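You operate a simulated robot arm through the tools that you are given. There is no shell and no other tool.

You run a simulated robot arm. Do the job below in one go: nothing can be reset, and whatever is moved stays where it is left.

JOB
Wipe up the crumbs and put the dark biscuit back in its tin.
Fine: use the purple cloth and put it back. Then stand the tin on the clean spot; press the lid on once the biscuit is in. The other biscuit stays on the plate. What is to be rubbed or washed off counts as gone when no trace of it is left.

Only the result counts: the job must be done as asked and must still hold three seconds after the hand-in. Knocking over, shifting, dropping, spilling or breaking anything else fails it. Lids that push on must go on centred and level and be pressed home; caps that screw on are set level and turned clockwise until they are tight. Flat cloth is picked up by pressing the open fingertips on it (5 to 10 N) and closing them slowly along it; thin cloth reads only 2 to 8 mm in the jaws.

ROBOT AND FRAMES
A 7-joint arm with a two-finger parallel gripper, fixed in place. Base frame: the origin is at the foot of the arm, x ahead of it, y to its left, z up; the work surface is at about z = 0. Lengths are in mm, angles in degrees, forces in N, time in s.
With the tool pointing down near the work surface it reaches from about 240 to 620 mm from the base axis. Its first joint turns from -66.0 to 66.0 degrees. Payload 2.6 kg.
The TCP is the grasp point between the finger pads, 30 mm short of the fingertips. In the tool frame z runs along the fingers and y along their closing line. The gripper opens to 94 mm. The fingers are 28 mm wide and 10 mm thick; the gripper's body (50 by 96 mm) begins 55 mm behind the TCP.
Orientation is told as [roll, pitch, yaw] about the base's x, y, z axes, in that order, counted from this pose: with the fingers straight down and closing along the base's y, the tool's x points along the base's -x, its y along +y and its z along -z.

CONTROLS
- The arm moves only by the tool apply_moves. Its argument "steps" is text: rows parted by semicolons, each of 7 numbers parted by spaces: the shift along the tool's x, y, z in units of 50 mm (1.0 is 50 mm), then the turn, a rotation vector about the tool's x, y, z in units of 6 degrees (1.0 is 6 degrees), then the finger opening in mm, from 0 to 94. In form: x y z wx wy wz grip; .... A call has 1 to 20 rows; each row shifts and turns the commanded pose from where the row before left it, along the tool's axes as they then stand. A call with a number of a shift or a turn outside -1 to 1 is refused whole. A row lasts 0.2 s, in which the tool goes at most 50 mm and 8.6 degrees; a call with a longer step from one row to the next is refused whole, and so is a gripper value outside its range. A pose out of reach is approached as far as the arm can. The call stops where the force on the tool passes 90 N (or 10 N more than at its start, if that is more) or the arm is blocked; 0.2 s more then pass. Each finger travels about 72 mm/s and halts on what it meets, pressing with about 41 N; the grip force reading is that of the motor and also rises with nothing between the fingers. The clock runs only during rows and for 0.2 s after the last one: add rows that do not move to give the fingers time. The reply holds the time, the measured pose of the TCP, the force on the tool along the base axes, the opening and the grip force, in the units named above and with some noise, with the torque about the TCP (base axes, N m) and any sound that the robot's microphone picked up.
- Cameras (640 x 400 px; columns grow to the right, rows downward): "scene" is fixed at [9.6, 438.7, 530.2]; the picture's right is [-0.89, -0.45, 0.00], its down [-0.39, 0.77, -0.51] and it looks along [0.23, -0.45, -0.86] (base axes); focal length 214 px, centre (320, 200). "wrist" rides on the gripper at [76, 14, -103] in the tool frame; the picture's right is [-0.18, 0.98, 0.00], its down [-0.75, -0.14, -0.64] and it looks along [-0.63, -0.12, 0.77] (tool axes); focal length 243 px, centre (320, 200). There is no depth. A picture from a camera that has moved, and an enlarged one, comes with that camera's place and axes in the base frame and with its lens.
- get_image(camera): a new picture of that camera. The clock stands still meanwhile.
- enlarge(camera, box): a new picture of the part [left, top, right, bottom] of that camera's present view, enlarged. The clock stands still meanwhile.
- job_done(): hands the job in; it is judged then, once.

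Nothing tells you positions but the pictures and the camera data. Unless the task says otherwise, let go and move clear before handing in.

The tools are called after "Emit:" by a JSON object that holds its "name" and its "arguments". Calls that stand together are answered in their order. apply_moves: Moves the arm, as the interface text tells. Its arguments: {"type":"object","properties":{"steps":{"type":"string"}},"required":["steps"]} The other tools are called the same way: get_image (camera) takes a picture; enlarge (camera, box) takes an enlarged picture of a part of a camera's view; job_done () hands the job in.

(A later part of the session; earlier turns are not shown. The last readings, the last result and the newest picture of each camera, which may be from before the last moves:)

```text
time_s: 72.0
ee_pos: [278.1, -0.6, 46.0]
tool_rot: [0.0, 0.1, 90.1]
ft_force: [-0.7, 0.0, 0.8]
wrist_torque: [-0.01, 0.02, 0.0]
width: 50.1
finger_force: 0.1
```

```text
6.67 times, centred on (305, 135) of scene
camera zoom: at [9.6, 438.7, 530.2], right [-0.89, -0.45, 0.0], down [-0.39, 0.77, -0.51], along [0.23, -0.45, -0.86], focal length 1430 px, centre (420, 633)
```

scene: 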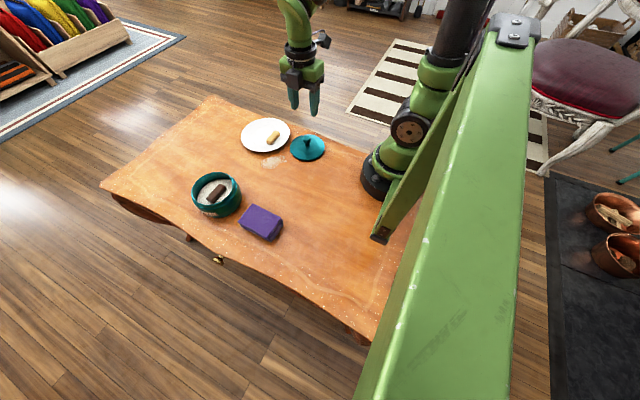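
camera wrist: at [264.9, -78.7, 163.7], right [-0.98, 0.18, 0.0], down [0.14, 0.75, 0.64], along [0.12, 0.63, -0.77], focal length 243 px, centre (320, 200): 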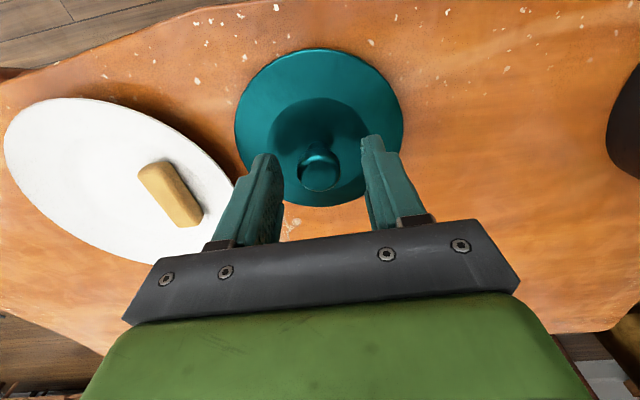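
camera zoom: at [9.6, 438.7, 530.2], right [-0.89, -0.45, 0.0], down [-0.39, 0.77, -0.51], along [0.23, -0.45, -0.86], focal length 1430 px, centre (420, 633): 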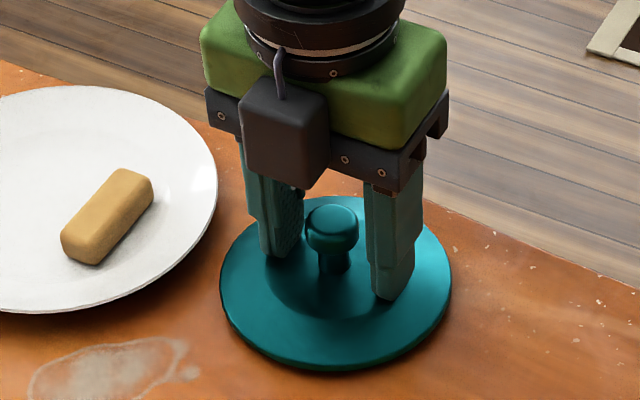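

Emit:
{"name": "apply_moves", "arguments": {"steps": "0 0 0 0 0 0 40; 0 0 0 0 0 0 32; 0 0 0 0 0 0 28; 0 0 0 0 0 0 25; 0 0 0 0 0 0 22; 0 0 0 0 0 0 18; 0 0 0 0 0 0 14; 0 0 0 0 0 0 14"}}

Emit:
{"name": "get_image", "arguments": {"camera": "wrist"}}

Emit:
{"name": "enlarge", "arguments": {"camera": "scene", "box": [270, 105, 340, 165]}}

```text
time_s: 73.8
ee_pos: [278.4, -1.3, 46.2]
tool_rot: [-0.1, 0.0, 90.1]
ft_force: [0.3, 0.6, 0.0]
wrist_torque: [0.05, -0.01, -0.02]
width: 23.8
finger_force: 41.2
```

```text
taken
camera wrist: at [264.8, -78.3, 148.1], right [-0.98, 0.18, 0.0], down [0.14, 0.75, 0.64], along [0.12, 0.63, -0.77], focal length 243 px, centre (320, 200)
```

wrist: 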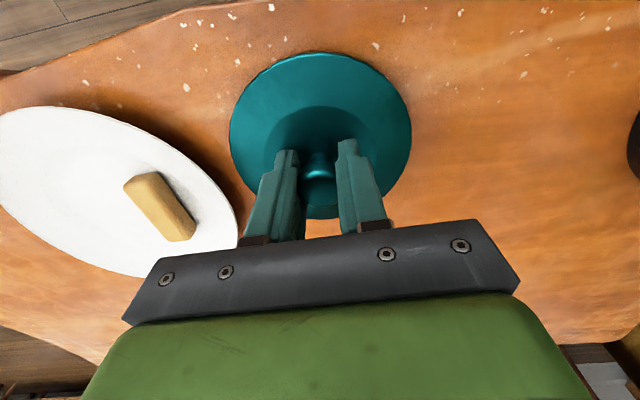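

```text
6.67 times, centred on (305, 135) of scene
camera zoom: at [9.6, 438.7, 530.2], right [-0.89, -0.45, 0.0], down [-0.39, 0.77, -0.51], along [0.23, -0.45, -0.86], focal length 1430 px, centre (420, 633)
```

zoom: 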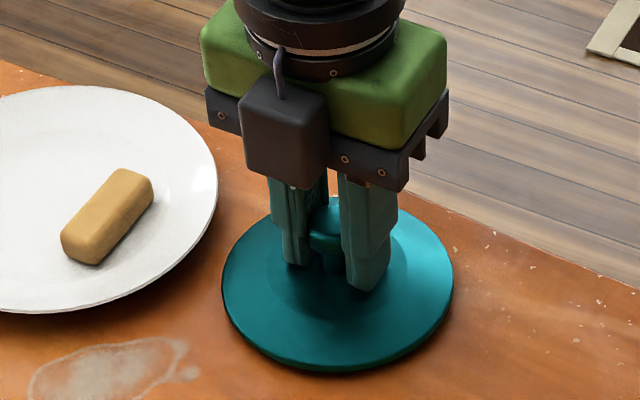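

The knob is gripped at 24 mm. I'm lifting gently and checking that the lid stays level.

Emit:
{"name": "apply_moves", "arguments": {"steps": "0 0 -0.1 0 0 0 12; 0 0 -0.3 0 0 0 12; 0 0 -0.6 0 0 0 12; 0 0 -0.8 0 0 0 12; 0 0 -0.4 0 0 0 12; 0 0 0 0 0 0 12; 0 0 0 0 0 0 12"}}

Emit:
{"name": "get_image", "arguments": {"camera": "wrist"}}

Emit:
{"name": "enlarge", "arguments": {"camera": "scene", "box": [250, 60, 350, 160]}}

```text
time_s: 75.4
ee_pos: [278.1, -0.6, 155.5]
tool_rot: [0.0, 0.1, 90.1]
ft_force: [-0.7, 0.2, -0.6]
wrist_torque: [0.03, 0.02, 0.01]
width: 23.9
finger_force: 41.1
```

```text
taken
camera wrist: at [263.8, -78.1, 257.8], right [-0.98, 0.18, 0.0], down [0.14, 0.75, 0.64], along [0.12, 0.63, -0.77], focal length 243 px, centre (320, 200)
```

wrist: 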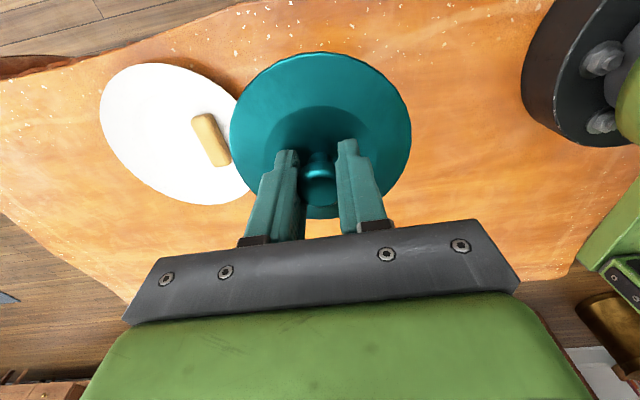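

```text
4.00 times, centred on (300, 110) of scene
camera zoom: at [9.6, 438.7, 530.2], right [-0.89, -0.45, 0.0], down [-0.39, 0.77, -0.51], along [0.23, -0.45, -0.86], focal length 858 px, centre (400, 560)
```

zoom: 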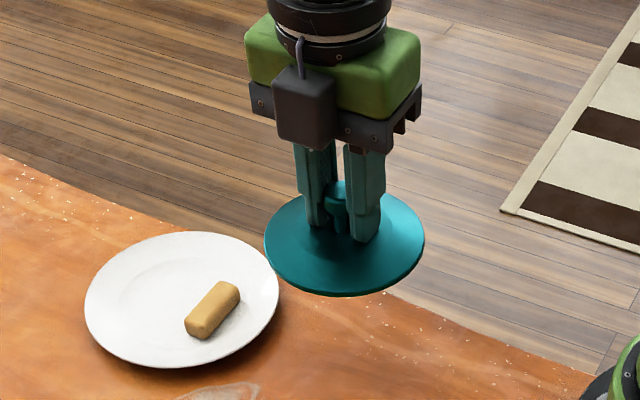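

The lid is level in the grip. I'll measure its centre relative to the gripper.

Emit:
{"name": "enlarge", "arguments": {"camera": "wrist", "box": [220, 40, 420, 230]}}

Emit:
{"name": "enlarge", "arguments": {"camera": "scene", "box": [190, 162, 242, 214]}}

```text
2.11 times, centred on (320, 135) of wrist
camera zoom: at [263.8, -78.1, 257.8], right [-0.98, 0.18, 0.0], down [0.14, 0.75, 0.64], along [0.12, 0.63, -0.77], focal length 511 px, centre (320, 337)
```

zoom: 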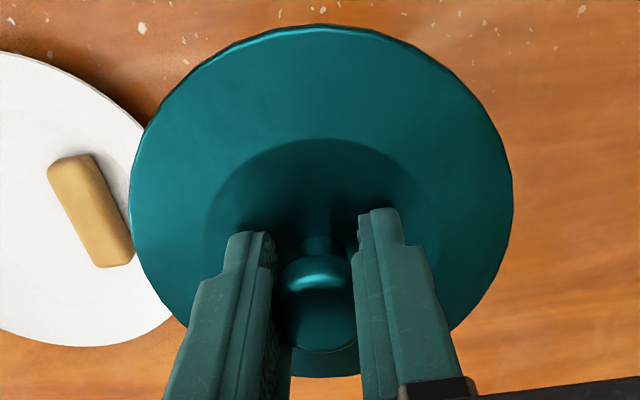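

```text
7.69 times, centred on (216, 188) of scene
camera zoom: at [9.6, 438.7, 530.2], right [-0.89, -0.45, 0.0], down [-0.39, 0.77, -0.51], along [0.23, -0.45, -0.86], focal length 1650 px, centre (1120, 292)
```

zoom: 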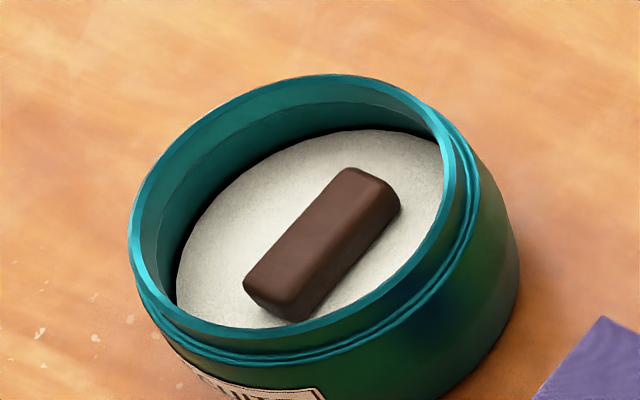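

The tin centre works out at (400.4,287.3) with the rim at z≈64, and the lid centre is within about 1 mm of the gripper axis. I'm carrying the lid above the tin.

Emit:
{"name": "apply_moves", "arguments": {"steps": "-0.3 -0.127 0 0 0 0 12; -0.6 -0.2546 0 0 0 0 12; -0.7 -0.297 0 0 0 0 12; -0.7 -0.297 0 0 0 0 12; -0.7 -0.297 0 0 0 0 12; -0.7 -0.297 0 0 0 0 12; -0.7 -0.297 0 0 0 0 12; -0.7 -0.297 0 0 0 0 12; -0.4 -0.17 0 0 0 0 12; -0.242 -0.1026 0 0 0 0 12; 0 0 0 0 0 0 12; 0 0 0 0 0 0 12"}}

Emit:
{"name": "get_image", "arguments": {"camera": "wrist"}}

Emit:
{"name": "enlarge", "arguments": {"camera": "scene", "box": [160, 130, 280, 220]}}

```text
time_s: 78.0
ee_pos: [399.4, 285.1, 154.7]
tool_rot: [0.0, 0.0, 90.0]
ft_force: [0.5, 0.4, 0.3]
wrist_torque: [0.0, 0.04, -0.03]
width: 23.7
finger_force: 41.0
```

```text
taken
camera wrist: at [385.4, 208.4, 257.4], right [-0.98, 0.18, 0.0], down [0.14, 0.75, 0.64], along [0.12, 0.63, -0.77], focal length 243 px, centre (320, 200)
```

wrist: 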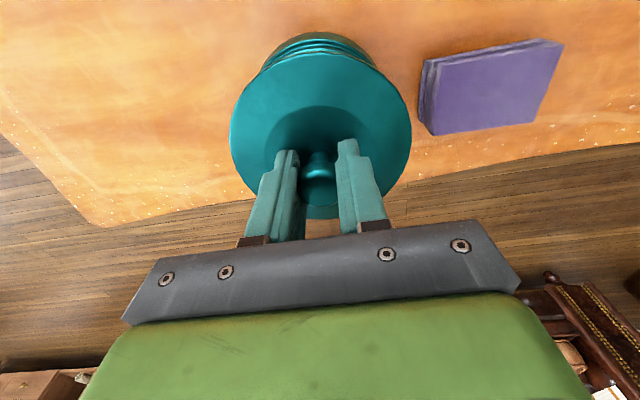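

```text
4.44 times, centred on (220, 175) of scene
camera zoom: at [9.6, 438.7, 530.2], right [-0.89, -0.45, 0.0], down [-0.39, 0.77, -0.51], along [0.23, -0.45, -0.86], focal length 953 px, centre (764, 311)
```

zoom: 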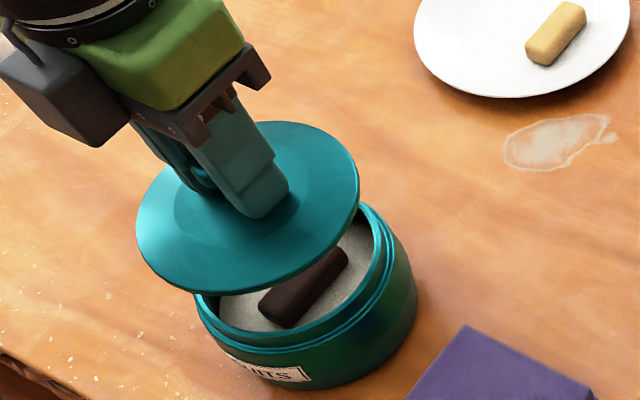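

Emit:
{"name": "apply_moves", "arguments": {"steps": "0 0 0.3 0 0 0 12; 0 0 0.3 0 0 0 12; 0 0 0.14 0 0 0 12; 0 0 0 0 0 0 12; 0 0 0 0 0 0 12"}}

Emit:
{"name": "get_image", "arguments": {"camera": "wrist"}}

Emit:
{"name": "enlarge", "arguments": {"camera": "scene", "box": [180, 150, 260, 215]}}

Emit:
{"name": "enlarge", "arguments": {"camera": "wrist", "box": [220, 20, 420, 230]}}

```text
time_s: 79.2
ee_pos: [401.0, 284.9, 118.0]
tool_rot: [0.0, 0.0, 90.0]
ft_force: [0.3, -0.9, 0.2]
wrist_torque: [-0.02, 0.02, 0.01]
width: 23.8
finger_force: 41.2
```

```text
taken
camera wrist: at [385.6, 208.2, 220.7], right [-0.98, 0.18, 0.0], down [0.14, 0.75, 0.64], along [0.12, 0.63, -0.77], focal length 243 px, centre (320, 200)
```

wrist: 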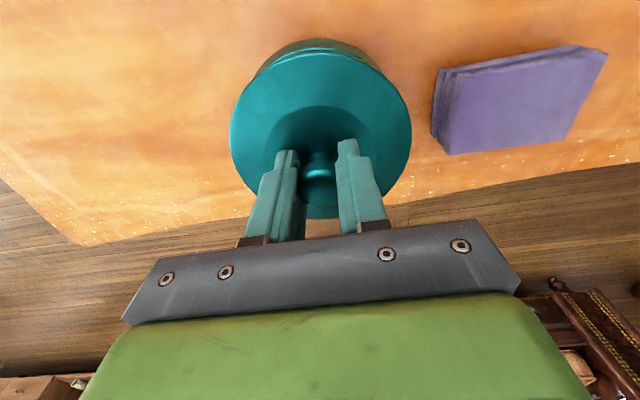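

```text
6.15 times, centred on (220, 182) of scene
camera zoom: at [9.6, 438.7, 530.2], right [-0.89, -0.45, 0.0], down [-0.39, 0.77, -0.51], along [0.23, -0.45, -0.86], focal length 1320 px, centre (935, 308)
```

zoom: 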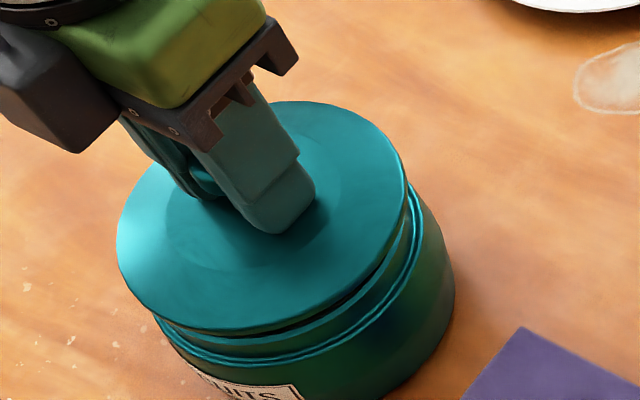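

```text
1.90 times, centred on (320, 125) of wrist
camera zoom: at [385.6, 208.2, 220.7], right [-0.98, 0.18, 0.0], down [0.14, 0.75, 0.64], along [0.12, 0.63, -0.77], focal length 462 px, centre (320, 343)
```

zoom: 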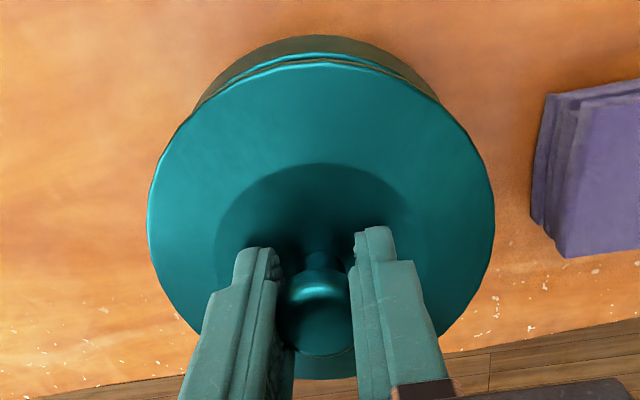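

The lid hovers just above the rim, and the images suggest it should go about 2 mm further in +y. I'm adjusting and rechecking.

Emit:
{"name": "apply_moves", "arguments": {"steps": "-0.046 -0.008 0 0 0 0 12; 0 0 0 0 0 0 12; 0 0 0 0 0 0 12"}}

Emit:
{"name": "enlarge", "arguments": {"camera": "scene", "box": [185, 158, 250, 215]}}

Emit:
{"name": "enlarge", "arguments": {"camera": "wrist", "box": [220, 20, 420, 230]}}

```text
time_s: 80.0
ee_pos: [399.9, 288.2, 118.3]
tool_rot: [0.0, -0.1, 90.0]
ft_force: [-0.2, 0.6, 0.4]
wrist_torque: [-0.04, 0.01, -0.04]
width: 23.5
finger_force: 40.9
```

```text
7.02 times, centred on (218, 186) of scene
camera zoom: at [9.6, 438.7, 530.2], right [-0.89, -0.45, 0.0], down [-0.39, 0.77, -0.51], along [0.23, -0.45, -0.86], focal length 1505 px, centre (1039, 295)
```

zoom: 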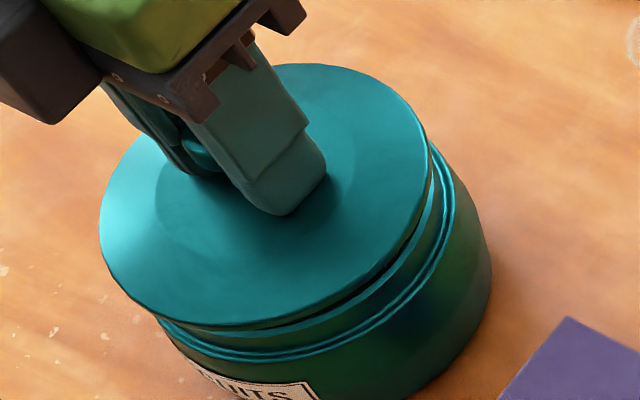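

```text
1.90 times, centred on (320, 125) of wrist
camera zoom: at [386.1, 210.7, 220.8], right [-0.98, 0.18, 0.0], down [0.14, 0.75, 0.64], along [0.12, 0.63, -0.77], focal length 462 px, centre (320, 343)
```

zoom: 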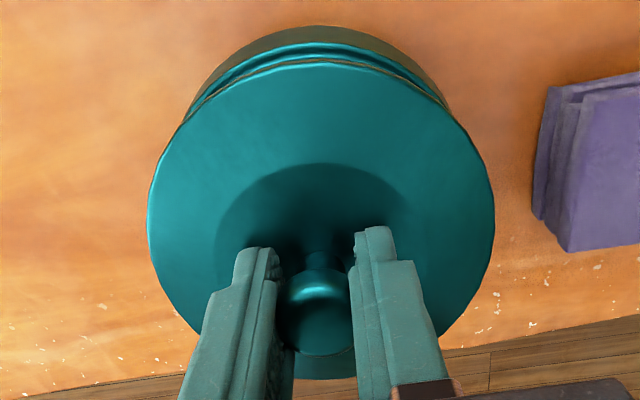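

The lid now coincides with the tin axis at (400.4,287.3) in both views. I'm lowering it onto the rim in small steps.

Emit:
{"name": "apply_moves", "arguments": {"steps": "0 0 0.06 0 0 0 12; 0 0 0.04 0 0 0 12; 0 0 0 0 0 0 12"}}

```text
time_s: 80.8
ee_pos: [399.5, 287.5, 113.2]
tool_rot: [0.0, -0.1, 90.0]
ft_force: [-0.5, -0.4, 1.0]
wrist_torque: [-0.02, 0.01, 0.01]
width: 23.5
finger_force: 40.8
```

Emit:
{"name": "apply_moves", "arguments": {"steps": "0 0 0.04 0 0 0 12; 0 0 0 0 0 0 12"}}

Emit:
{"name": "apply_moves", "arguments": {"steps": "0 0 0.03 0 0 0 12; 0 0 0 0 0 0 12"}}

```text
time_s: 81.4
ee_pos: [400.9, 287.0, 111.4]
tool_rot: [0.1, 0.0, 89.9]
ft_force: [-0.1, -0.4, -0.3]
wrist_torque: [0.0, -0.01, 0.01]
width: 23.4
finger_force: 41.1
```

```text
time_s: 82.0
ee_pos: [399.4, 287.9, 110.1]
tool_rot: [0.0, 0.0, 89.9]
ft_force: [-0.1, -0.2, 0.3]
wrist_torque: [0.0, 0.01, 0.01]
width: 23.7
finger_force: 41.2
```

Emit:
{"name": "apply_moves", "arguments": {"steps": "0 0 0.03 0 0 0 12; 0 0 0 0 0 0 12"}}

Emit:
{"name": "apply_moves", "arguments": {"steps": "0 0 0.03 0 0 0 12; 0 0 0 0 0 0 12"}}

```text
time_s: 82.6
ee_pos: [399.3, 287.4, 108.7]
tool_rot: [0.0, 0.0, 90.0]
ft_force: [0.0, 1.1, 0.3]
wrist_torque: [-0.04, 0.02, 0.01]
width: 23.7
finger_force: 41.1
```

```text
time_s: 83.2
ee_pos: [400.5, 287.2, 106.1]
tool_rot: [0.0, 0.0, 90.0]
ft_force: [0.4, -0.5, 0.5]
wrist_torque: [0.03, 0.01, 0.0]
width: 23.6
finger_force: 41.4
```

Emit:
{"name": "enlarge", "arguments": {"camera": "scene", "box": [185, 158, 250, 215]}}

```text
7.02 times, centred on (218, 186) of scene
camera zoom: at [9.6, 438.7, 530.2], right [-0.89, -0.45, 0.0], down [-0.39, 0.77, -0.51], along [0.23, -0.45, -0.86], focal length 1505 px, centre (1039, 295)
```

zoom: 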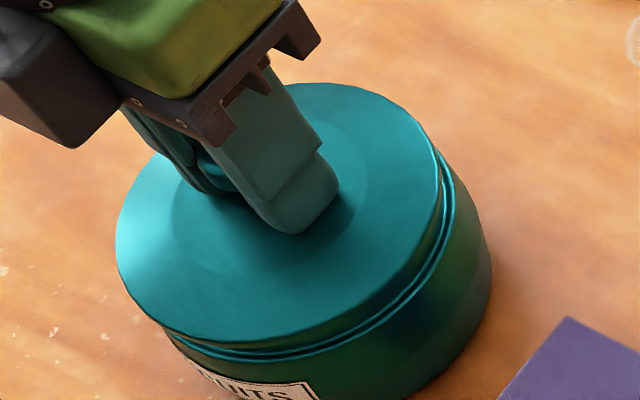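

The lid is centred and sliding over the neck. I'm continuing down until I feel resistance.

Emit:
{"name": "apply_moves", "arguments": {"steps": "0 0 0.03 0 0 0 12; 0 0 0 0 0 0 12"}}

Emit:
{"name": "apply_moves", "arguments": {"steps": "0 0 0.03 0 0 0 12; 0 0 0 0 0 0 12"}}

```text
time_s: 83.8
ee_pos: [400.0, 287.5, 105.3]
tool_rot: [-0.1, 0.0, 90.0]
ft_force: [0.0, -0.9, 1.4]
wrist_torque: [0.07, 0.04, -0.02]
width: 23.8
finger_force: 40.9
```

```text
time_s: 84.4
ee_pos: [400.7, 287.3, 104.4]
tool_rot: [-0.1, -0.1, 89.9]
ft_force: [-4.0, -5.2, 18.4]
wrist_torque: [-0.42, 0.07, -0.02]
width: 23.7
finger_force: 41.3
```

I feel resistance (18 N). I'm pressing further.

Emit:
{"name": "apply_moves", "arguments": {"steps": "0 0 0.02 0 0 0 12; 0 0 0 0 0 0 12"}}

Emit:
{"name": "enlarge", "arguments": {"camera": "scene", "box": [185, 158, 250, 215]}}

```text
time_s: 85.0
ee_pos: [401.5, 287.9, 103.3]
tool_rot: [-0.2, -0.2, 90.1]
ft_force: [-4.5, -6.1, 27.7]
wrist_torque: [0.02, 0.07, -0.03]
width: 24.0
finger_force: 41.2
```

```text
7.02 times, centred on (218, 186) of scene
camera zoom: at [9.4, 438.6, 530.3], right [-0.89, -0.45, 0.0], down [-0.39, 0.77, -0.51], along [0.23, -0.45, -0.86], focal length 1505 px, centre (1039, 295)
```

zoom: 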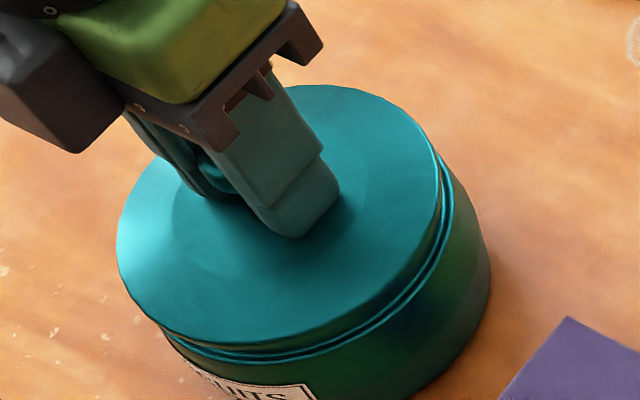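

Emit:
{"name": "apply_moves", "arguments": {"steps": "0 0 0.02 0 0 0 12; 0 0 0 0 0 0 12"}}

Emit:
{"name": "apply_moves", "arguments": {"steps": "0 0 0.02 0 0 0 12; 0 0 0 0 0 0 12"}}

```text
time_s: 85.6
ee_pos: [400.0, 289.2, 103.8]
tool_rot: [-0.2, -0.2, 90.1]
ft_force: [-4.2, -3.3, 28.5]
wrist_torque: [0.08, 0.06, -0.02]
width: 23.5
finger_force: 41.1
```

```text
time_s: 86.2
ee_pos: [401.4, 289.2, 103.5]
tool_rot: [-0.2, -0.1, 90.1]
ft_force: [-2.7, -1.2, 28.3]
wrist_torque: [0.02, 0.03, 0.0]
width: 23.6
finger_force: 41.1
```

Emit:
{"name": "enlarge", "arguments": {"camera": "scene", "box": [185, 158, 250, 215]}}

Emit:
{"name": "enlarge", "arguments": {"camera": "wrist", "box": [220, 20, 420, 230]}}

```text
7.02 times, centred on (218, 186) of scene
camera zoom: at [9.4, 438.6, 530.3], right [-0.89, -0.45, 0.0], down [-0.39, 0.77, -0.51], along [0.23, -0.45, -0.86], focal length 1505 px, centre (1039, 295)
```

zoom: 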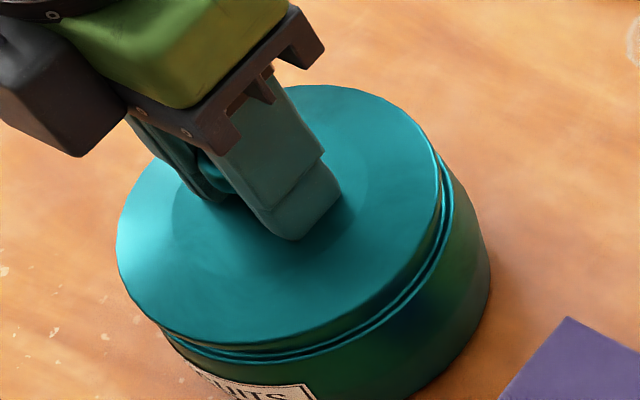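

```text
1.90 times, centred on (320, 125) of wrist
camera zoom: at [386.4, 211.4, 205.1], right [-0.98, 0.18, 0.0], down [0.14, 0.75, 0.64], along [0.12, 0.63, -0.76], focal length 462 px, centre (320, 343)
```

zoom: 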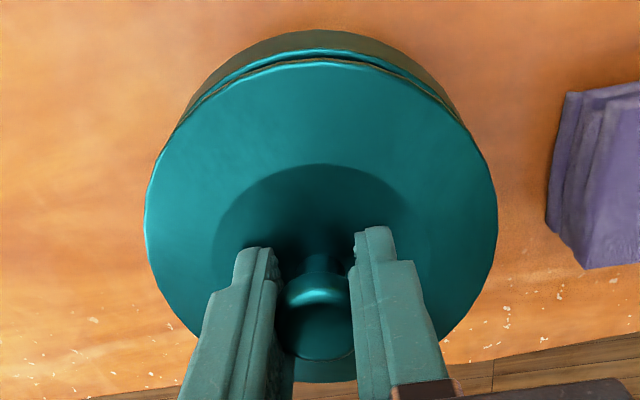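

The fingers are slipping on the knob at about 28 N. I'll release, close the fingers and press down on the knob's top instead.

Emit:
{"name": "apply_moves", "arguments": {"steps": "0 0 -0.03 0 0 0 12; 0 0 0 0 0 0 26; 0 0 0 0 0 0 36; 0 0 0 0 0 0 50; 0 0 0 0 0 0 50; 0 0 -0.4 0 0 0 50; 0 0 -0.6 0 0 0 50; 0 0 -0.4 0 0 0 50; 0 0 0 0 0 0 50"}}

Emit:
{"name": "get_image", "arguments": {"camera": "wrist"}}

Emit:
{"name": "enlarge", "arguments": {"camera": "scene", "box": [185, 158, 250, 215]}}

Emit:
{"name": "enlarge", "arguments": {"camera": "wrist", "box": [220, 20, 420, 230]}}

```text
time_s: 88.2
ee_pos: [399.7, 288.1, 171.6]
tool_rot: [0.0, 0.0, 90.0]
ft_force: [0.2, -0.8, 1.5]
wrist_torque: [-0.01, -0.02, -0.01]
width: 50.2
finger_force: 0.1
heard: snap
```

```text
taken
camera wrist: at [386.0, 211.0, 275.3], right [-0.98, 0.18, 0.0], down [0.14, 0.75, 0.64], along [0.12, 0.63, -0.77], focal length 243 px, centre (320, 200)
```

wrist: 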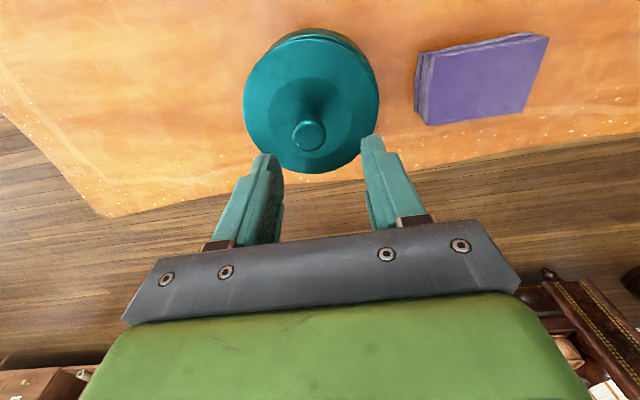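

```text
7.02 times, centred on (218, 186) of scene
camera zoom: at [9.6, 438.7, 530.2], right [-0.89, -0.45, 0.0], down [-0.39, 0.77, -0.51], along [0.23, -0.45, -0.86], focal length 1505 px, centre (1039, 295)
```

zoom: 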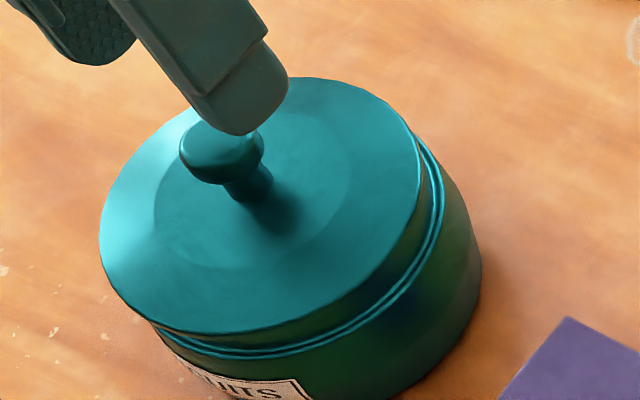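

```text
1.90 times, centred on (320, 125) of wrist
camera zoom: at [386.0, 211.0, 275.3], right [-0.98, 0.18, 0.0], down [0.14, 0.75, 0.64], along [0.12, 0.63, -0.77], focal length 462 px, centre (320, 343)
```

zoom: 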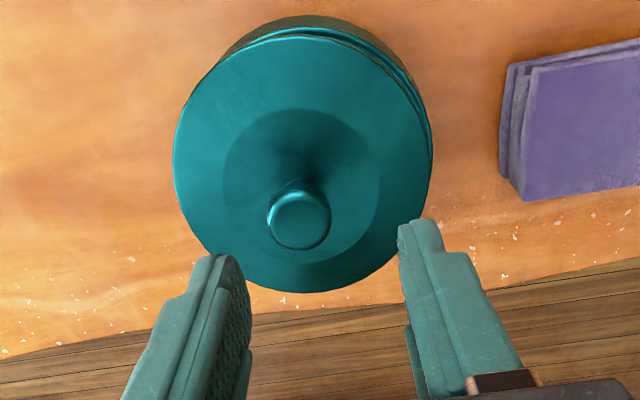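

I heard a snap, and the lid and tin look slightly shifted. I'll move up and inspect closely before doing anything else.

Emit:
{"name": "apply_moves", "arguments": {"steps": "0.3 0 -0.6 0 0 0 50; 0.3 0 -0.4 0 0 0 50; 0 0 0 0 0 0 50"}}

Emit:
{"name": "get_image", "arguments": {"camera": "wrist"}}

Emit:
{"name": "enlarge", "arguments": {"camera": "scene", "box": [190, 160, 245, 210]}}

Emit:
{"name": "enlarge", "arguments": {"camera": "wrist", "box": [240, 20, 400, 180]}}

```text
time_s: 89.0
ee_pos: [401.0, 257.2, 223.3]
tool_rot: [0.0, 0.1, 90.1]
ft_force: [-0.7, 0.4, -0.5]
wrist_torque: [-0.01, 0.01, 0.01]
width: 50.2
finger_force: 0.1
```

```text
taken
camera wrist: at [386.1, 180.9, 325.3], right [-0.98, 0.18, 0.0], down [0.14, 0.75, 0.64], along [0.12, 0.63, -0.77], focal length 243 px, centre (320, 200)
```

wrist: 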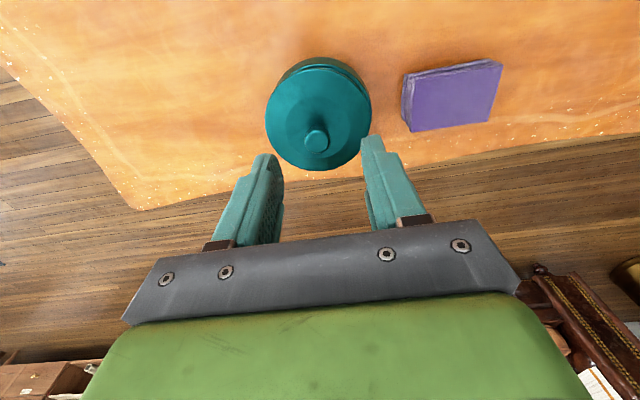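

```text
8.00 times, centred on (218, 185) of scene
camera zoom: at [9.6, 438.7, 530.2], right [-0.89, -0.45, 0.0], down [-0.39, 0.77, -0.51], along [0.23, -0.45, -0.86], focal length 1716 px, centre (1140, 320)
```

zoom: 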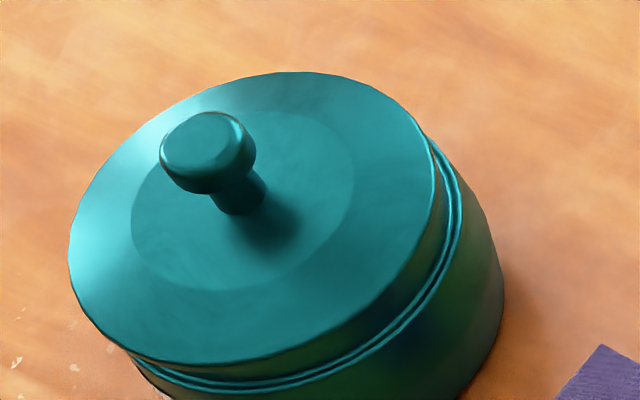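

```text
2.50 times, centred on (320, 100) of wrist
camera zoom: at [386.1, 180.9, 325.3], right [-0.98, 0.18, 0.0], down [0.14, 0.75, 0.64], along [0.12, 0.63, -0.77], focal length 606 px, centre (320, 450)
```

zoom: 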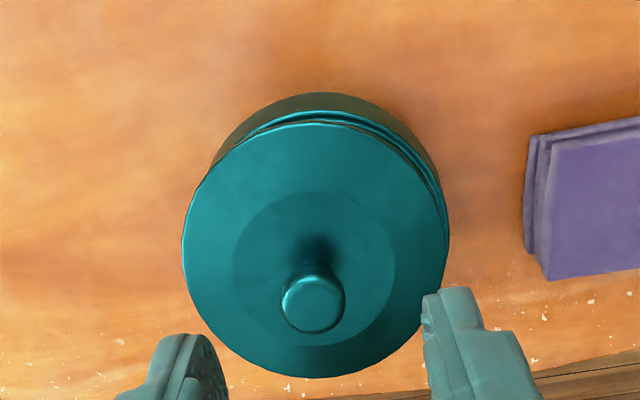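

The fingertips seem to have dragged the lid about 3–4 mm in +x as they opened, so it now sits skewed with the knob at about (408,287.5). I'll regrip the knob higher up, clear of the lid surface, and re-seat it.

Emit:
{"name": "apply_moves", "arguments": {"steps": "-0.3 -0.073 0 0 0 0 50; -0.3 -0.073 0 0 0 0 50; 0 0 0.6 0 0 0 50; 0 0 0.6 0 0 0 50; 0 0 0.5 0 0 0 50; 0 0 0 0 0 0 50; 0 0 0 0 0 0 50"}}

Emit:
{"name": "get_image", "arguments": {"camera": "wrist"}}

Emit:
{"name": "enlarge", "arguments": {"camera": "wrist", "box": [220, 20, 420, 230]}}

Emit:
{"name": "enlarge", "arguments": {"camera": "scene", "box": [190, 160, 245, 210]}}

```text
time_s: 90.6
ee_pos: [407.1, 288.8, 138.4]
tool_rot: [0.0, 0.0, 90.1]
ft_force: [0.1, 0.8, -0.2]
wrist_torque: [0.01, 0.04, -0.04]
width: 50.1
finger_force: 0.0
```

```text
taken
camera wrist: at [392.7, 211.0, 239.6], right [-0.98, 0.18, 0.0], down [0.14, 0.75, 0.64], along [0.12, 0.63, -0.77], focal length 243 px, centre (320, 200)
```

wrist: 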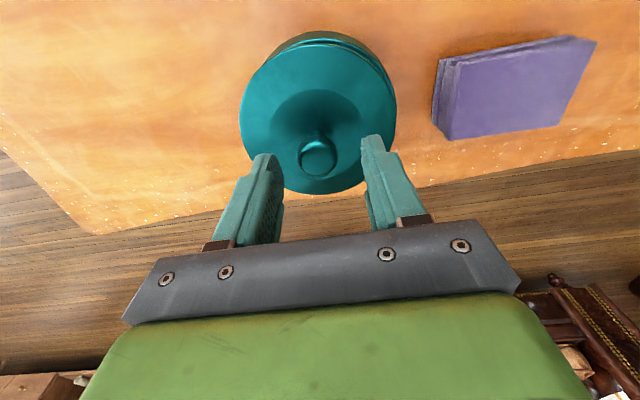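

```text
1.90 times, centred on (320, 125) of wrist
camera zoom: at [392.7, 211.0, 239.6], right [-0.98, 0.18, 0.0], down [0.14, 0.75, 0.64], along [0.12, 0.63, -0.77], focal length 462 px, centre (320, 343)
```

zoom: 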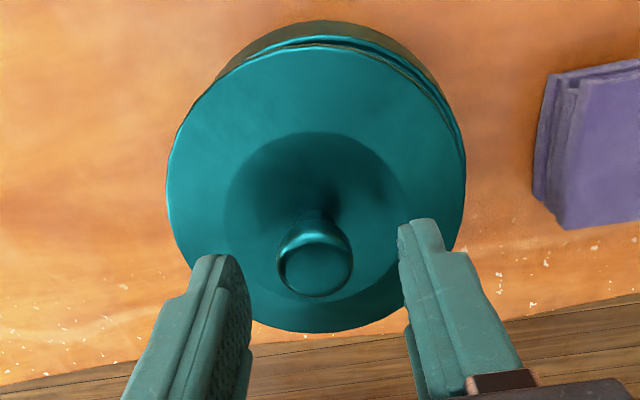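

```text
8.00 times, centred on (218, 185) of scene
camera zoom: at [9.6, 438.7, 530.2], right [-0.89, -0.45, 0.0], down [-0.39, 0.77, -0.51], along [0.23, -0.45, -0.86], focal length 1716 px, centre (1140, 320)
```

zoom: 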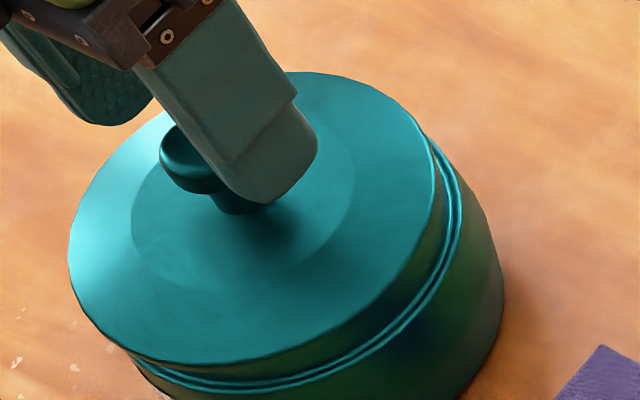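

Emit:
{"name": "apply_moves", "arguments": {"steps": "-0.01 -0.01 0.3 0 0 0 50; 0 0 0.2 0 0 0 50; 0 0 0.08 0 0 0 50; 0 0 0 0 0 0 50"}}

Emit:
{"name": "enlarge", "arguments": {"camera": "scene", "box": [190, 160, 245, 210]}}

Emit:
{"name": "enlarge", "arguments": {"camera": "wrist", "box": [220, 20, 420, 230]}}

```text
time_s: 91.6
ee_pos: [407.4, 289.4, 108.3]
tool_rot: [-0.1, 0.0, 90.0]
ft_force: [-0.8, 0.2, 0.4]
wrist_torque: [0.04, 0.02, -0.02]
width: 50.3
finger_force: 0.0
```

```text
8.00 times, centred on (218, 185) of scene
camera zoom: at [9.6, 438.7, 530.2], right [-0.89, -0.45, 0.0], down [-0.39, 0.77, -0.51], along [0.23, -0.45, -0.86], focal length 1716 px, centre (1140, 320)
```

zoom: 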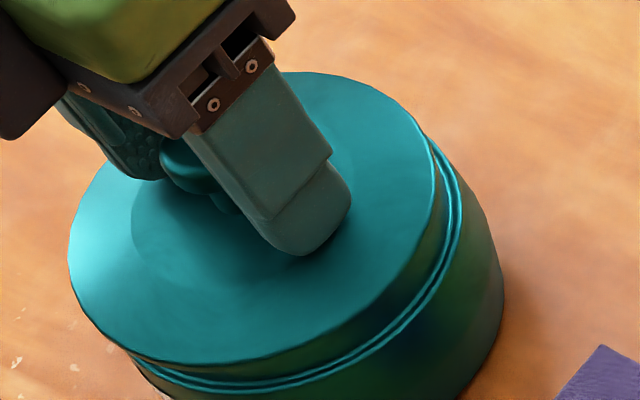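

```text
1.90 times, centred on (320, 125) of wrist
camera zoom: at [393.7, 211.6, 211.1], right [-0.98, 0.18, 0.0], down [0.14, 0.75, 0.64], along [0.12, 0.63, -0.77], focal length 462 px, centre (320, 343)
```

zoom: 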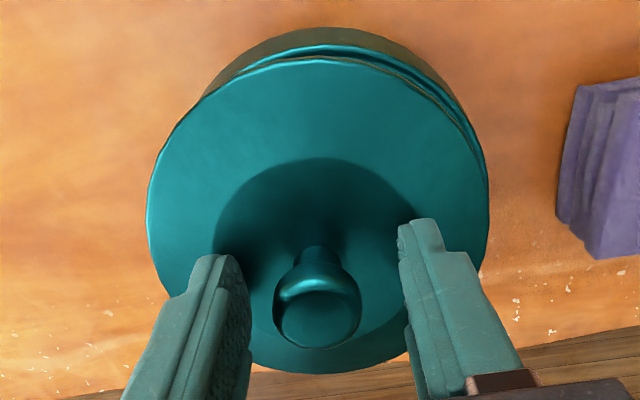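

Emit:
{"name": "apply_moves", "arguments": {"steps": "0 0 0 0 0 0 40; 0 0 0 0 0 0 34; 0 0 0 0 0 0 30; 0 0 0 0 0 0 27; 0 0 0 0 0 0 24; 0 0 0 0 0 0 20; 0 0 0 0 0 0 14; 0 0 0 0 0 0 12; 0 0 0 0 0 0 12"}}

Emit:
{"name": "enlarge", "arguments": {"camera": "scene", "box": [190, 160, 245, 210]}}

Emit:
{"name": "enlarge", "arguments": {"camera": "wrist", "box": [220, 20, 420, 230]}}

```text
time_s: 93.6
ee_pos: [408.0, 289.5, 108.6]
tool_rot: [0.1, 0.1, 89.9]
ft_force: [-0.7, -0.8, 1.6]
wrist_torque: [-0.01, -0.02, 0.0]
width: 23.6
finger_force: 40.9
heard: snap
```

```text
8.00 times, centred on (218, 185) of scene
camera zoom: at [9.5, 438.7, 530.2], right [-0.89, -0.45, 0.0], down [-0.39, 0.77, -0.51], along [0.23, -0.45, -0.86], focal length 1716 px, centre (1140, 320)
```

zoom: 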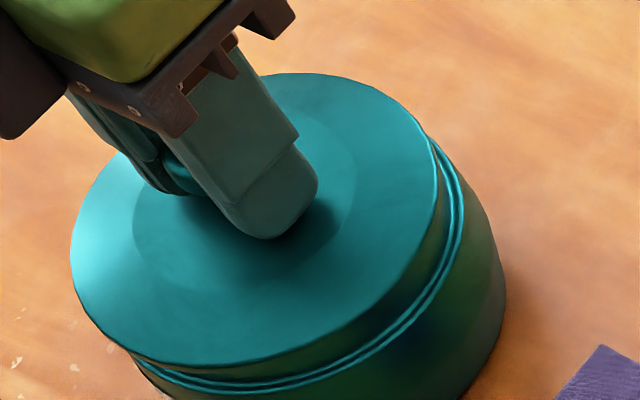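

```text
1.90 times, centred on (320, 125) of wrist
camera zoom: at [393.7, 211.6, 211.4], right [-0.98, 0.18, 0.0], down [0.14, 0.75, 0.64], along [0.12, 0.63, -0.77], focal length 462 px, centre (320, 343)
```

zoom: 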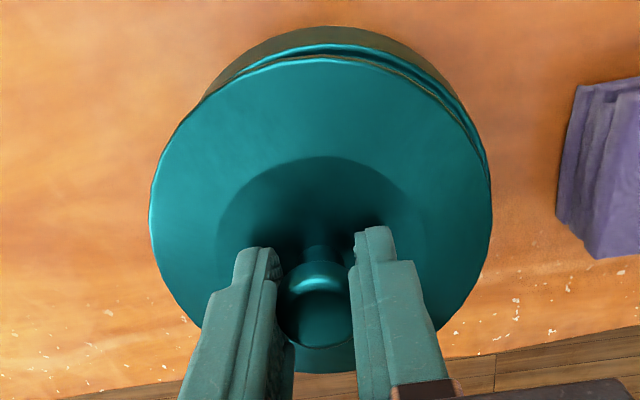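

Emit:
{"name": "enlarge", "arguments": {"camera": "wrist", "box": [270, 20, 440, 140]}}

Emit:
{"name": "enlarge", "arguments": {"camera": "scene", "box": [196, 180, 240, 216]}}

```text
3.33 times, centred on (355, 80) of wrist
camera zoom: at [393.7, 211.6, 211.4], right [-0.98, 0.18, 0.0], down [0.14, 0.75, 0.64], along [0.12, 0.63, -0.77], focal length 809 px, centre (203, 600)
```

zoom: 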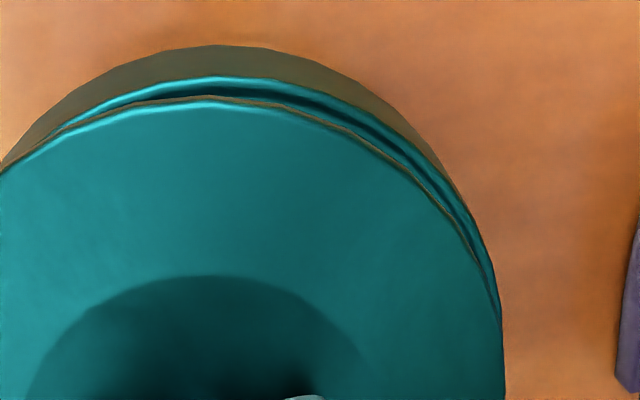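

```text
11.11 times, centred on (218, 198) of scene
camera zoom: at [9.5, 438.7, 530.2], right [-0.89, -0.45, 0.0], down [-0.39, 0.77, -0.51], along [0.23, -0.45, -0.86], focal length 2383 px, centre (1453, 222)
```

zoom: 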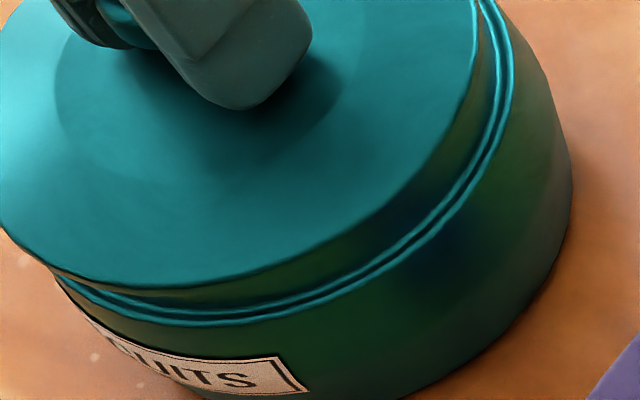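

The lid is still about 4–5 mm off in +x relative to the tin. I'm lifting it clear with the level grip so I can re-centre it.

Emit:
{"name": "apply_moves", "arguments": {"steps": "0 0 -0.06 0 0 0 10; 0 0 -0.06 0 0 0 10; 0 0 -0.08 0 0 0 10; 0 0 0 0 0 0 10"}}

Emit:
{"name": "enlarge", "arguments": {"camera": "scene", "box": [190, 160, 245, 210]}}

Emit:
{"name": "enlarge", "arguments": {"camera": "wrist", "box": [220, 20, 420, 230]}}

```text
time_s: 94.6
ee_pos: [407.2, 289.4, 118.6]
tool_rot: [-0.1, 0.0, 90.1]
ft_force: [-0.4, -0.1, -1.8]
wrist_torque: [0.01, 0.0, 0.0]
width: 23.6
finger_force: 40.8
```

```text
8.00 times, centred on (218, 185) of scene
camera zoom: at [9.6, 438.7, 530.2], right [-0.89, -0.45, 0.0], down [-0.39, 0.77, -0.51], along [0.23, -0.45, -0.86], focal length 1716 px, centre (1140, 320)
```

zoom: 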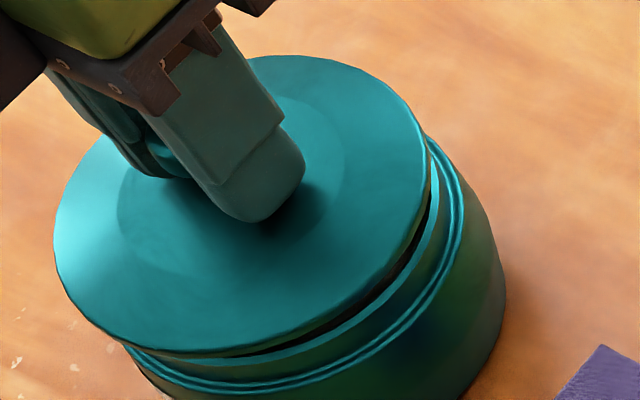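

```text
1.90 times, centred on (320, 125) of wrist
camera zoom: at [393.7, 211.9, 221.1], right [-0.98, 0.18, 0.0], down [0.14, 0.75, 0.64], along [0.12, 0.63, -0.77], focal length 462 px, centre (320, 343)
```

zoom: 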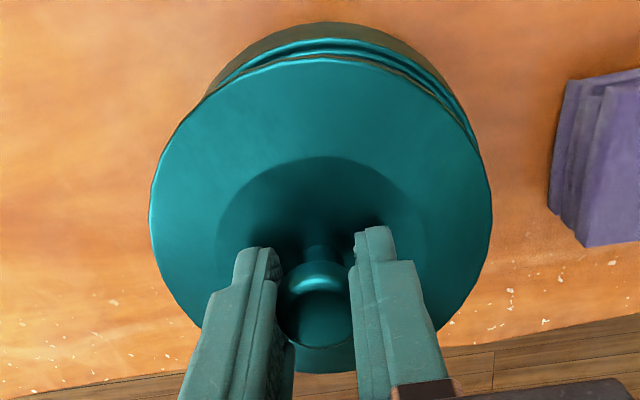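

The lid is free and the tin stayed put. I'll raise the lid and move aside to re-measure the tin without obstruction.

Emit:
{"name": "apply_moves", "arguments": {"steps": "0 0 -0.4 0 0 0 10; 0 0 -0.6 0 0 0 10; 0 0 -0.4 0 0 0 10; 0.6 0 0 0 0 0 10; 0.7 0 0 0 0 0 10; 0.7 0 0 0 0 0 10; 0.4 0 0 0 0 0 10; 0 0 0 0 0 0 10; 0 0 0 0 0 0 10"}}

Emit:
{"name": "enlarge", "arguments": {"camera": "scene", "box": [190, 162, 242, 214]}}

Emit:
{"name": "get_image", "arguments": {"camera": "scene"}}

Emit:
{"name": "get_image", "arguments": {"camera": "wrist"}}

```text
time_s: 96.6
ee_pos: [407.2, 167.6, 187.8]
tool_rot: [0.0, 0.0, 90.0]
ft_force: [0.5, 0.4, -0.6]
wrist_torque: [0.0, -0.02, -0.03]
width: 23.6
finger_force: 41.4
```

```text
7.69 times, centred on (216, 188) of scene
camera zoom: at [9.6, 438.7, 530.2], right [-0.89, -0.45, 0.0], down [-0.39, 0.77, -0.51], along [0.23, -0.45, -0.86], focal length 1650 px, centre (1120, 292)
```

zoom: 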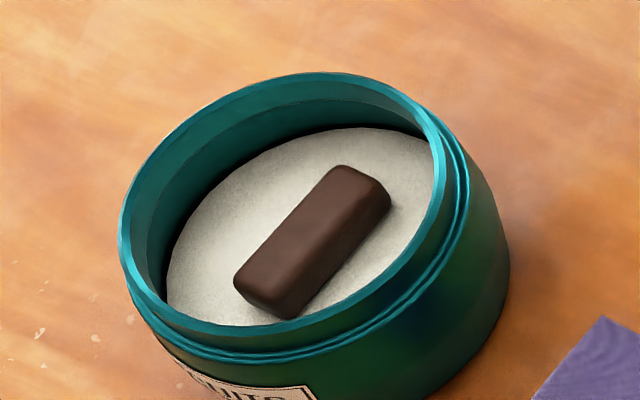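

```text
taken
```

scene: 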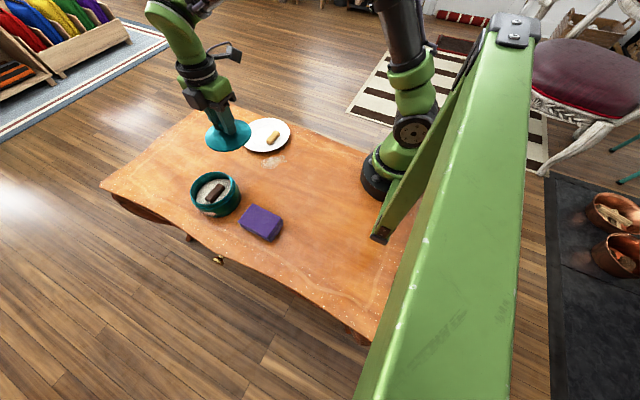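

```text
taken
camera wrist: at [393.7, 91.6, 289.8], right [-0.98, 0.18, 0.0], down [0.14, 0.75, 0.64], along [0.12, 0.63, -0.77], focal length 243 px, centre (320, 200)
```

wrist: 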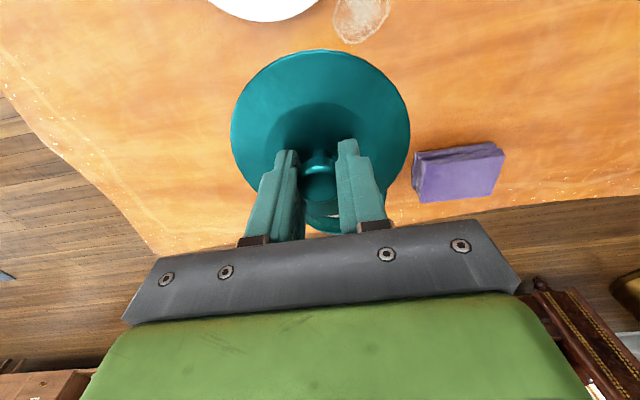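

The tin centre is now about (404.1,287.8). I'm bringing the lid back over it and re-checking the alignment.

Emit:
{"name": "apply_moves", "arguments": {"steps": "-0.4 0.017 0 0 0 0 10; -0.7 0.017 0 0 0 0 10; -0.7 0.017 0 0 0 0 10; -0.4 0.017 0 0 0 0 10; -0.22 0 0 0 0 0 10; 0 0 0.5 0 0 0 10; 0 0 0.5 0 0 0 10; 0 0 0.3 0 0 0 10; 0 0 0 0 0 0 10; 0 0 0 0 0 0 10"}}

Emit:
{"name": "enlarge", "arguments": {"camera": "scene", "box": [185, 158, 250, 215]}}

Emit:
{"name": "enlarge", "arguments": {"camera": "wrist", "box": [220, 20, 420, 230]}}

```text
time_s: 98.8
ee_pos: [403.8, 289.5, 124.1]
tool_rot: [0.0, 0.0, 90.0]
ft_force: [0.0, -0.1, -0.1]
wrist_torque: [0.02, 0.03, -0.03]
width: 23.8
finger_force: 41.3
```

```text
7.02 times, centred on (218, 186) of scene
camera zoom: at [9.6, 438.7, 530.2], right [-0.89, -0.45, 0.0], down [-0.39, 0.77, -0.51], along [0.23, -0.45, -0.86], focal length 1505 px, centre (1039, 295)
```

zoom: 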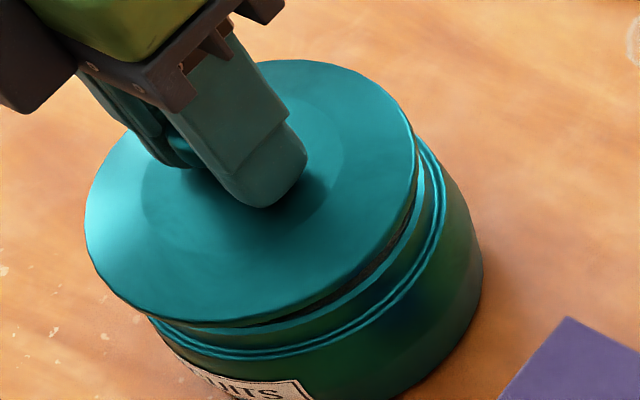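

```text
1.90 times, centred on (320, 125) of wrist
camera zoom: at [390.1, 212.8, 225.7], right [-0.98, 0.18, 0.0], down [0.14, 0.75, 0.64], along [0.12, 0.63, -0.77], focal length 462 px, centre (320, 343)
```

zoom: 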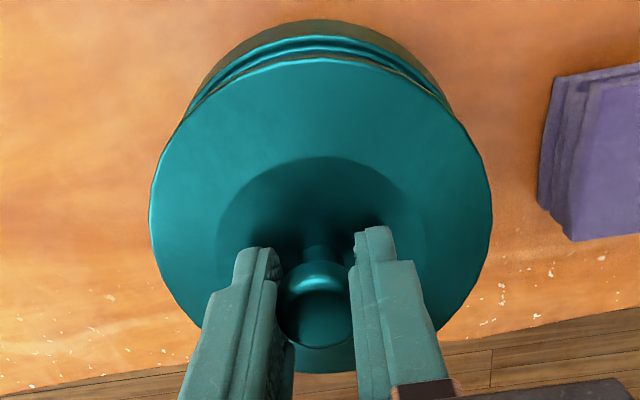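

The lid is about 1 mm too far in +y. I'm correcting and lowering to the rim.

Emit:
{"name": "apply_moves", "arguments": {"steps": "0.023 0 0 0 0 0 10; 0 0 0 0 0 0 10; 0 0 0.1 0 0 0 10; 0 0 0.06 0 0 0 10; 0 0 0 0 0 0 10; 0 0 0 0 0 0 10"}}

Emit:
{"name": "enlarge", "arguments": {"camera": "scene", "box": [185, 158, 250, 215]}}

Emit:
{"name": "enlarge", "arguments": {"camera": "wrist", "box": [220, 10, 440, 140]}}

```text
time_s: 100.2
ee_pos: [404.8, 288.3, 115.9]
tool_rot: [0.0, 0.0, 90.1]
ft_force: [-0.5, 0.3, -1.1]
wrist_torque: [-0.02, 0.0, -0.05]
width: 23.8
finger_force: 41.5
```

```text
7.02 times, centred on (218, 186) of scene
camera zoom: at [9.6, 438.7, 530.2], right [-0.89, -0.45, 0.0], down [-0.39, 0.77, -0.51], along [0.23, -0.45, -0.86], focal length 1505 px, centre (1039, 295)
```

zoom: 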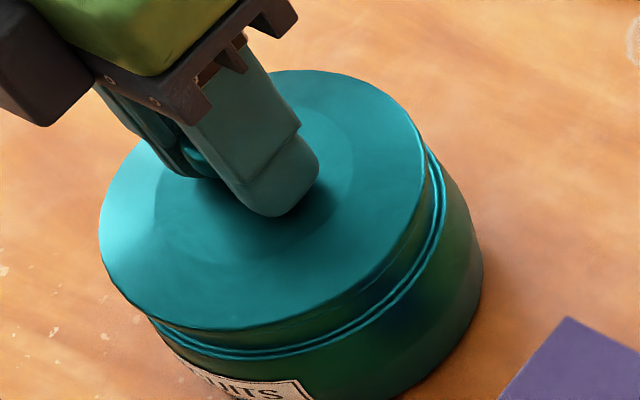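

```text
2.91 times, centred on (330, 75) of wrist
camera zoom: at [390.0, 211.6, 218.2], right [-0.98, 0.18, 0.0], down [0.14, 0.75, 0.64], along [0.12, 0.63, -0.77], focal length 706 px, centre (291, 564)
```

zoom: 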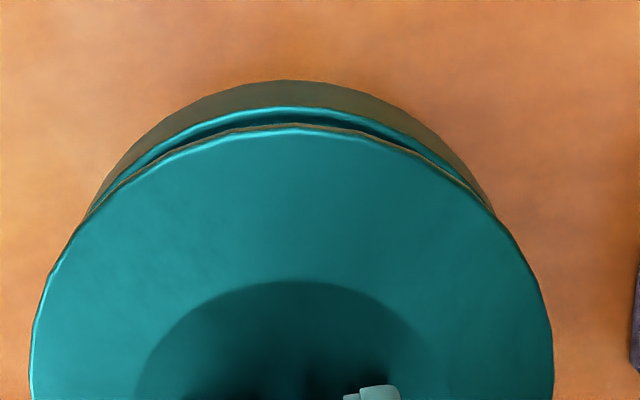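

The lid and tin are now symmetric in the wrist view. I'm lowering to contact.

Emit:
{"name": "apply_moves", "arguments": {"steps": "0 0 0.06 0 0 0 10; 0 0 0.04 0 0 0 10; 0 0 0 0 0 0 10"}}

Emit:
{"name": "apply_moves", "arguments": {"steps": "0 0 0.03 0 0 0 10; 0 0 0 0 0 0 10"}}

```text
time_s: 101.0
ee_pos: [403.5, 288.7, 111.3]
tool_rot: [0.0, -0.1, 90.0]
ft_force: [0.5, 0.3, -0.4]
wrist_torque: [0.0, -0.02, -0.02]
width: 23.6
finger_force: 41.1
```

```text
time_s: 101.6
ee_pos: [404.9, 289.1, 108.4]
tool_rot: [0.0, 0.0, 90.1]
ft_force: [0.3, -0.1, -0.3]
wrist_torque: [0.01, 0.0, 0.0]
width: 23.8
finger_force: 40.9
```

Emit:
{"name": "apply_moves", "arguments": {"steps": "0 0 0.02 0 0 0 10; 0 0 0 0 0 0 10"}}

Emit:
{"name": "apply_moves", "arguments": {"steps": "0 0 0.02 0 0 0 10; 0 0 0 0 0 0 10"}}

```text
time_s: 102.2
ee_pos: [403.7, 289.0, 108.2]
tool_rot: [0.0, 0.0, 90.0]
ft_force: [-4.8, -4.8, 12.3]
wrist_torque: [-0.24, 0.08, -0.01]
width: 23.9
finger_force: 40.2
heard: snap
```

```text
time_s: 102.8
ee_pos: [405.1, 288.8, 109.5]
tool_rot: [-0.2, -0.1, 90.1]
ft_force: [-7.5, -9.2, 27.1]
wrist_torque: [-0.17, 0.1, 0.03]
width: 24.0
finger_force: 40.8
```

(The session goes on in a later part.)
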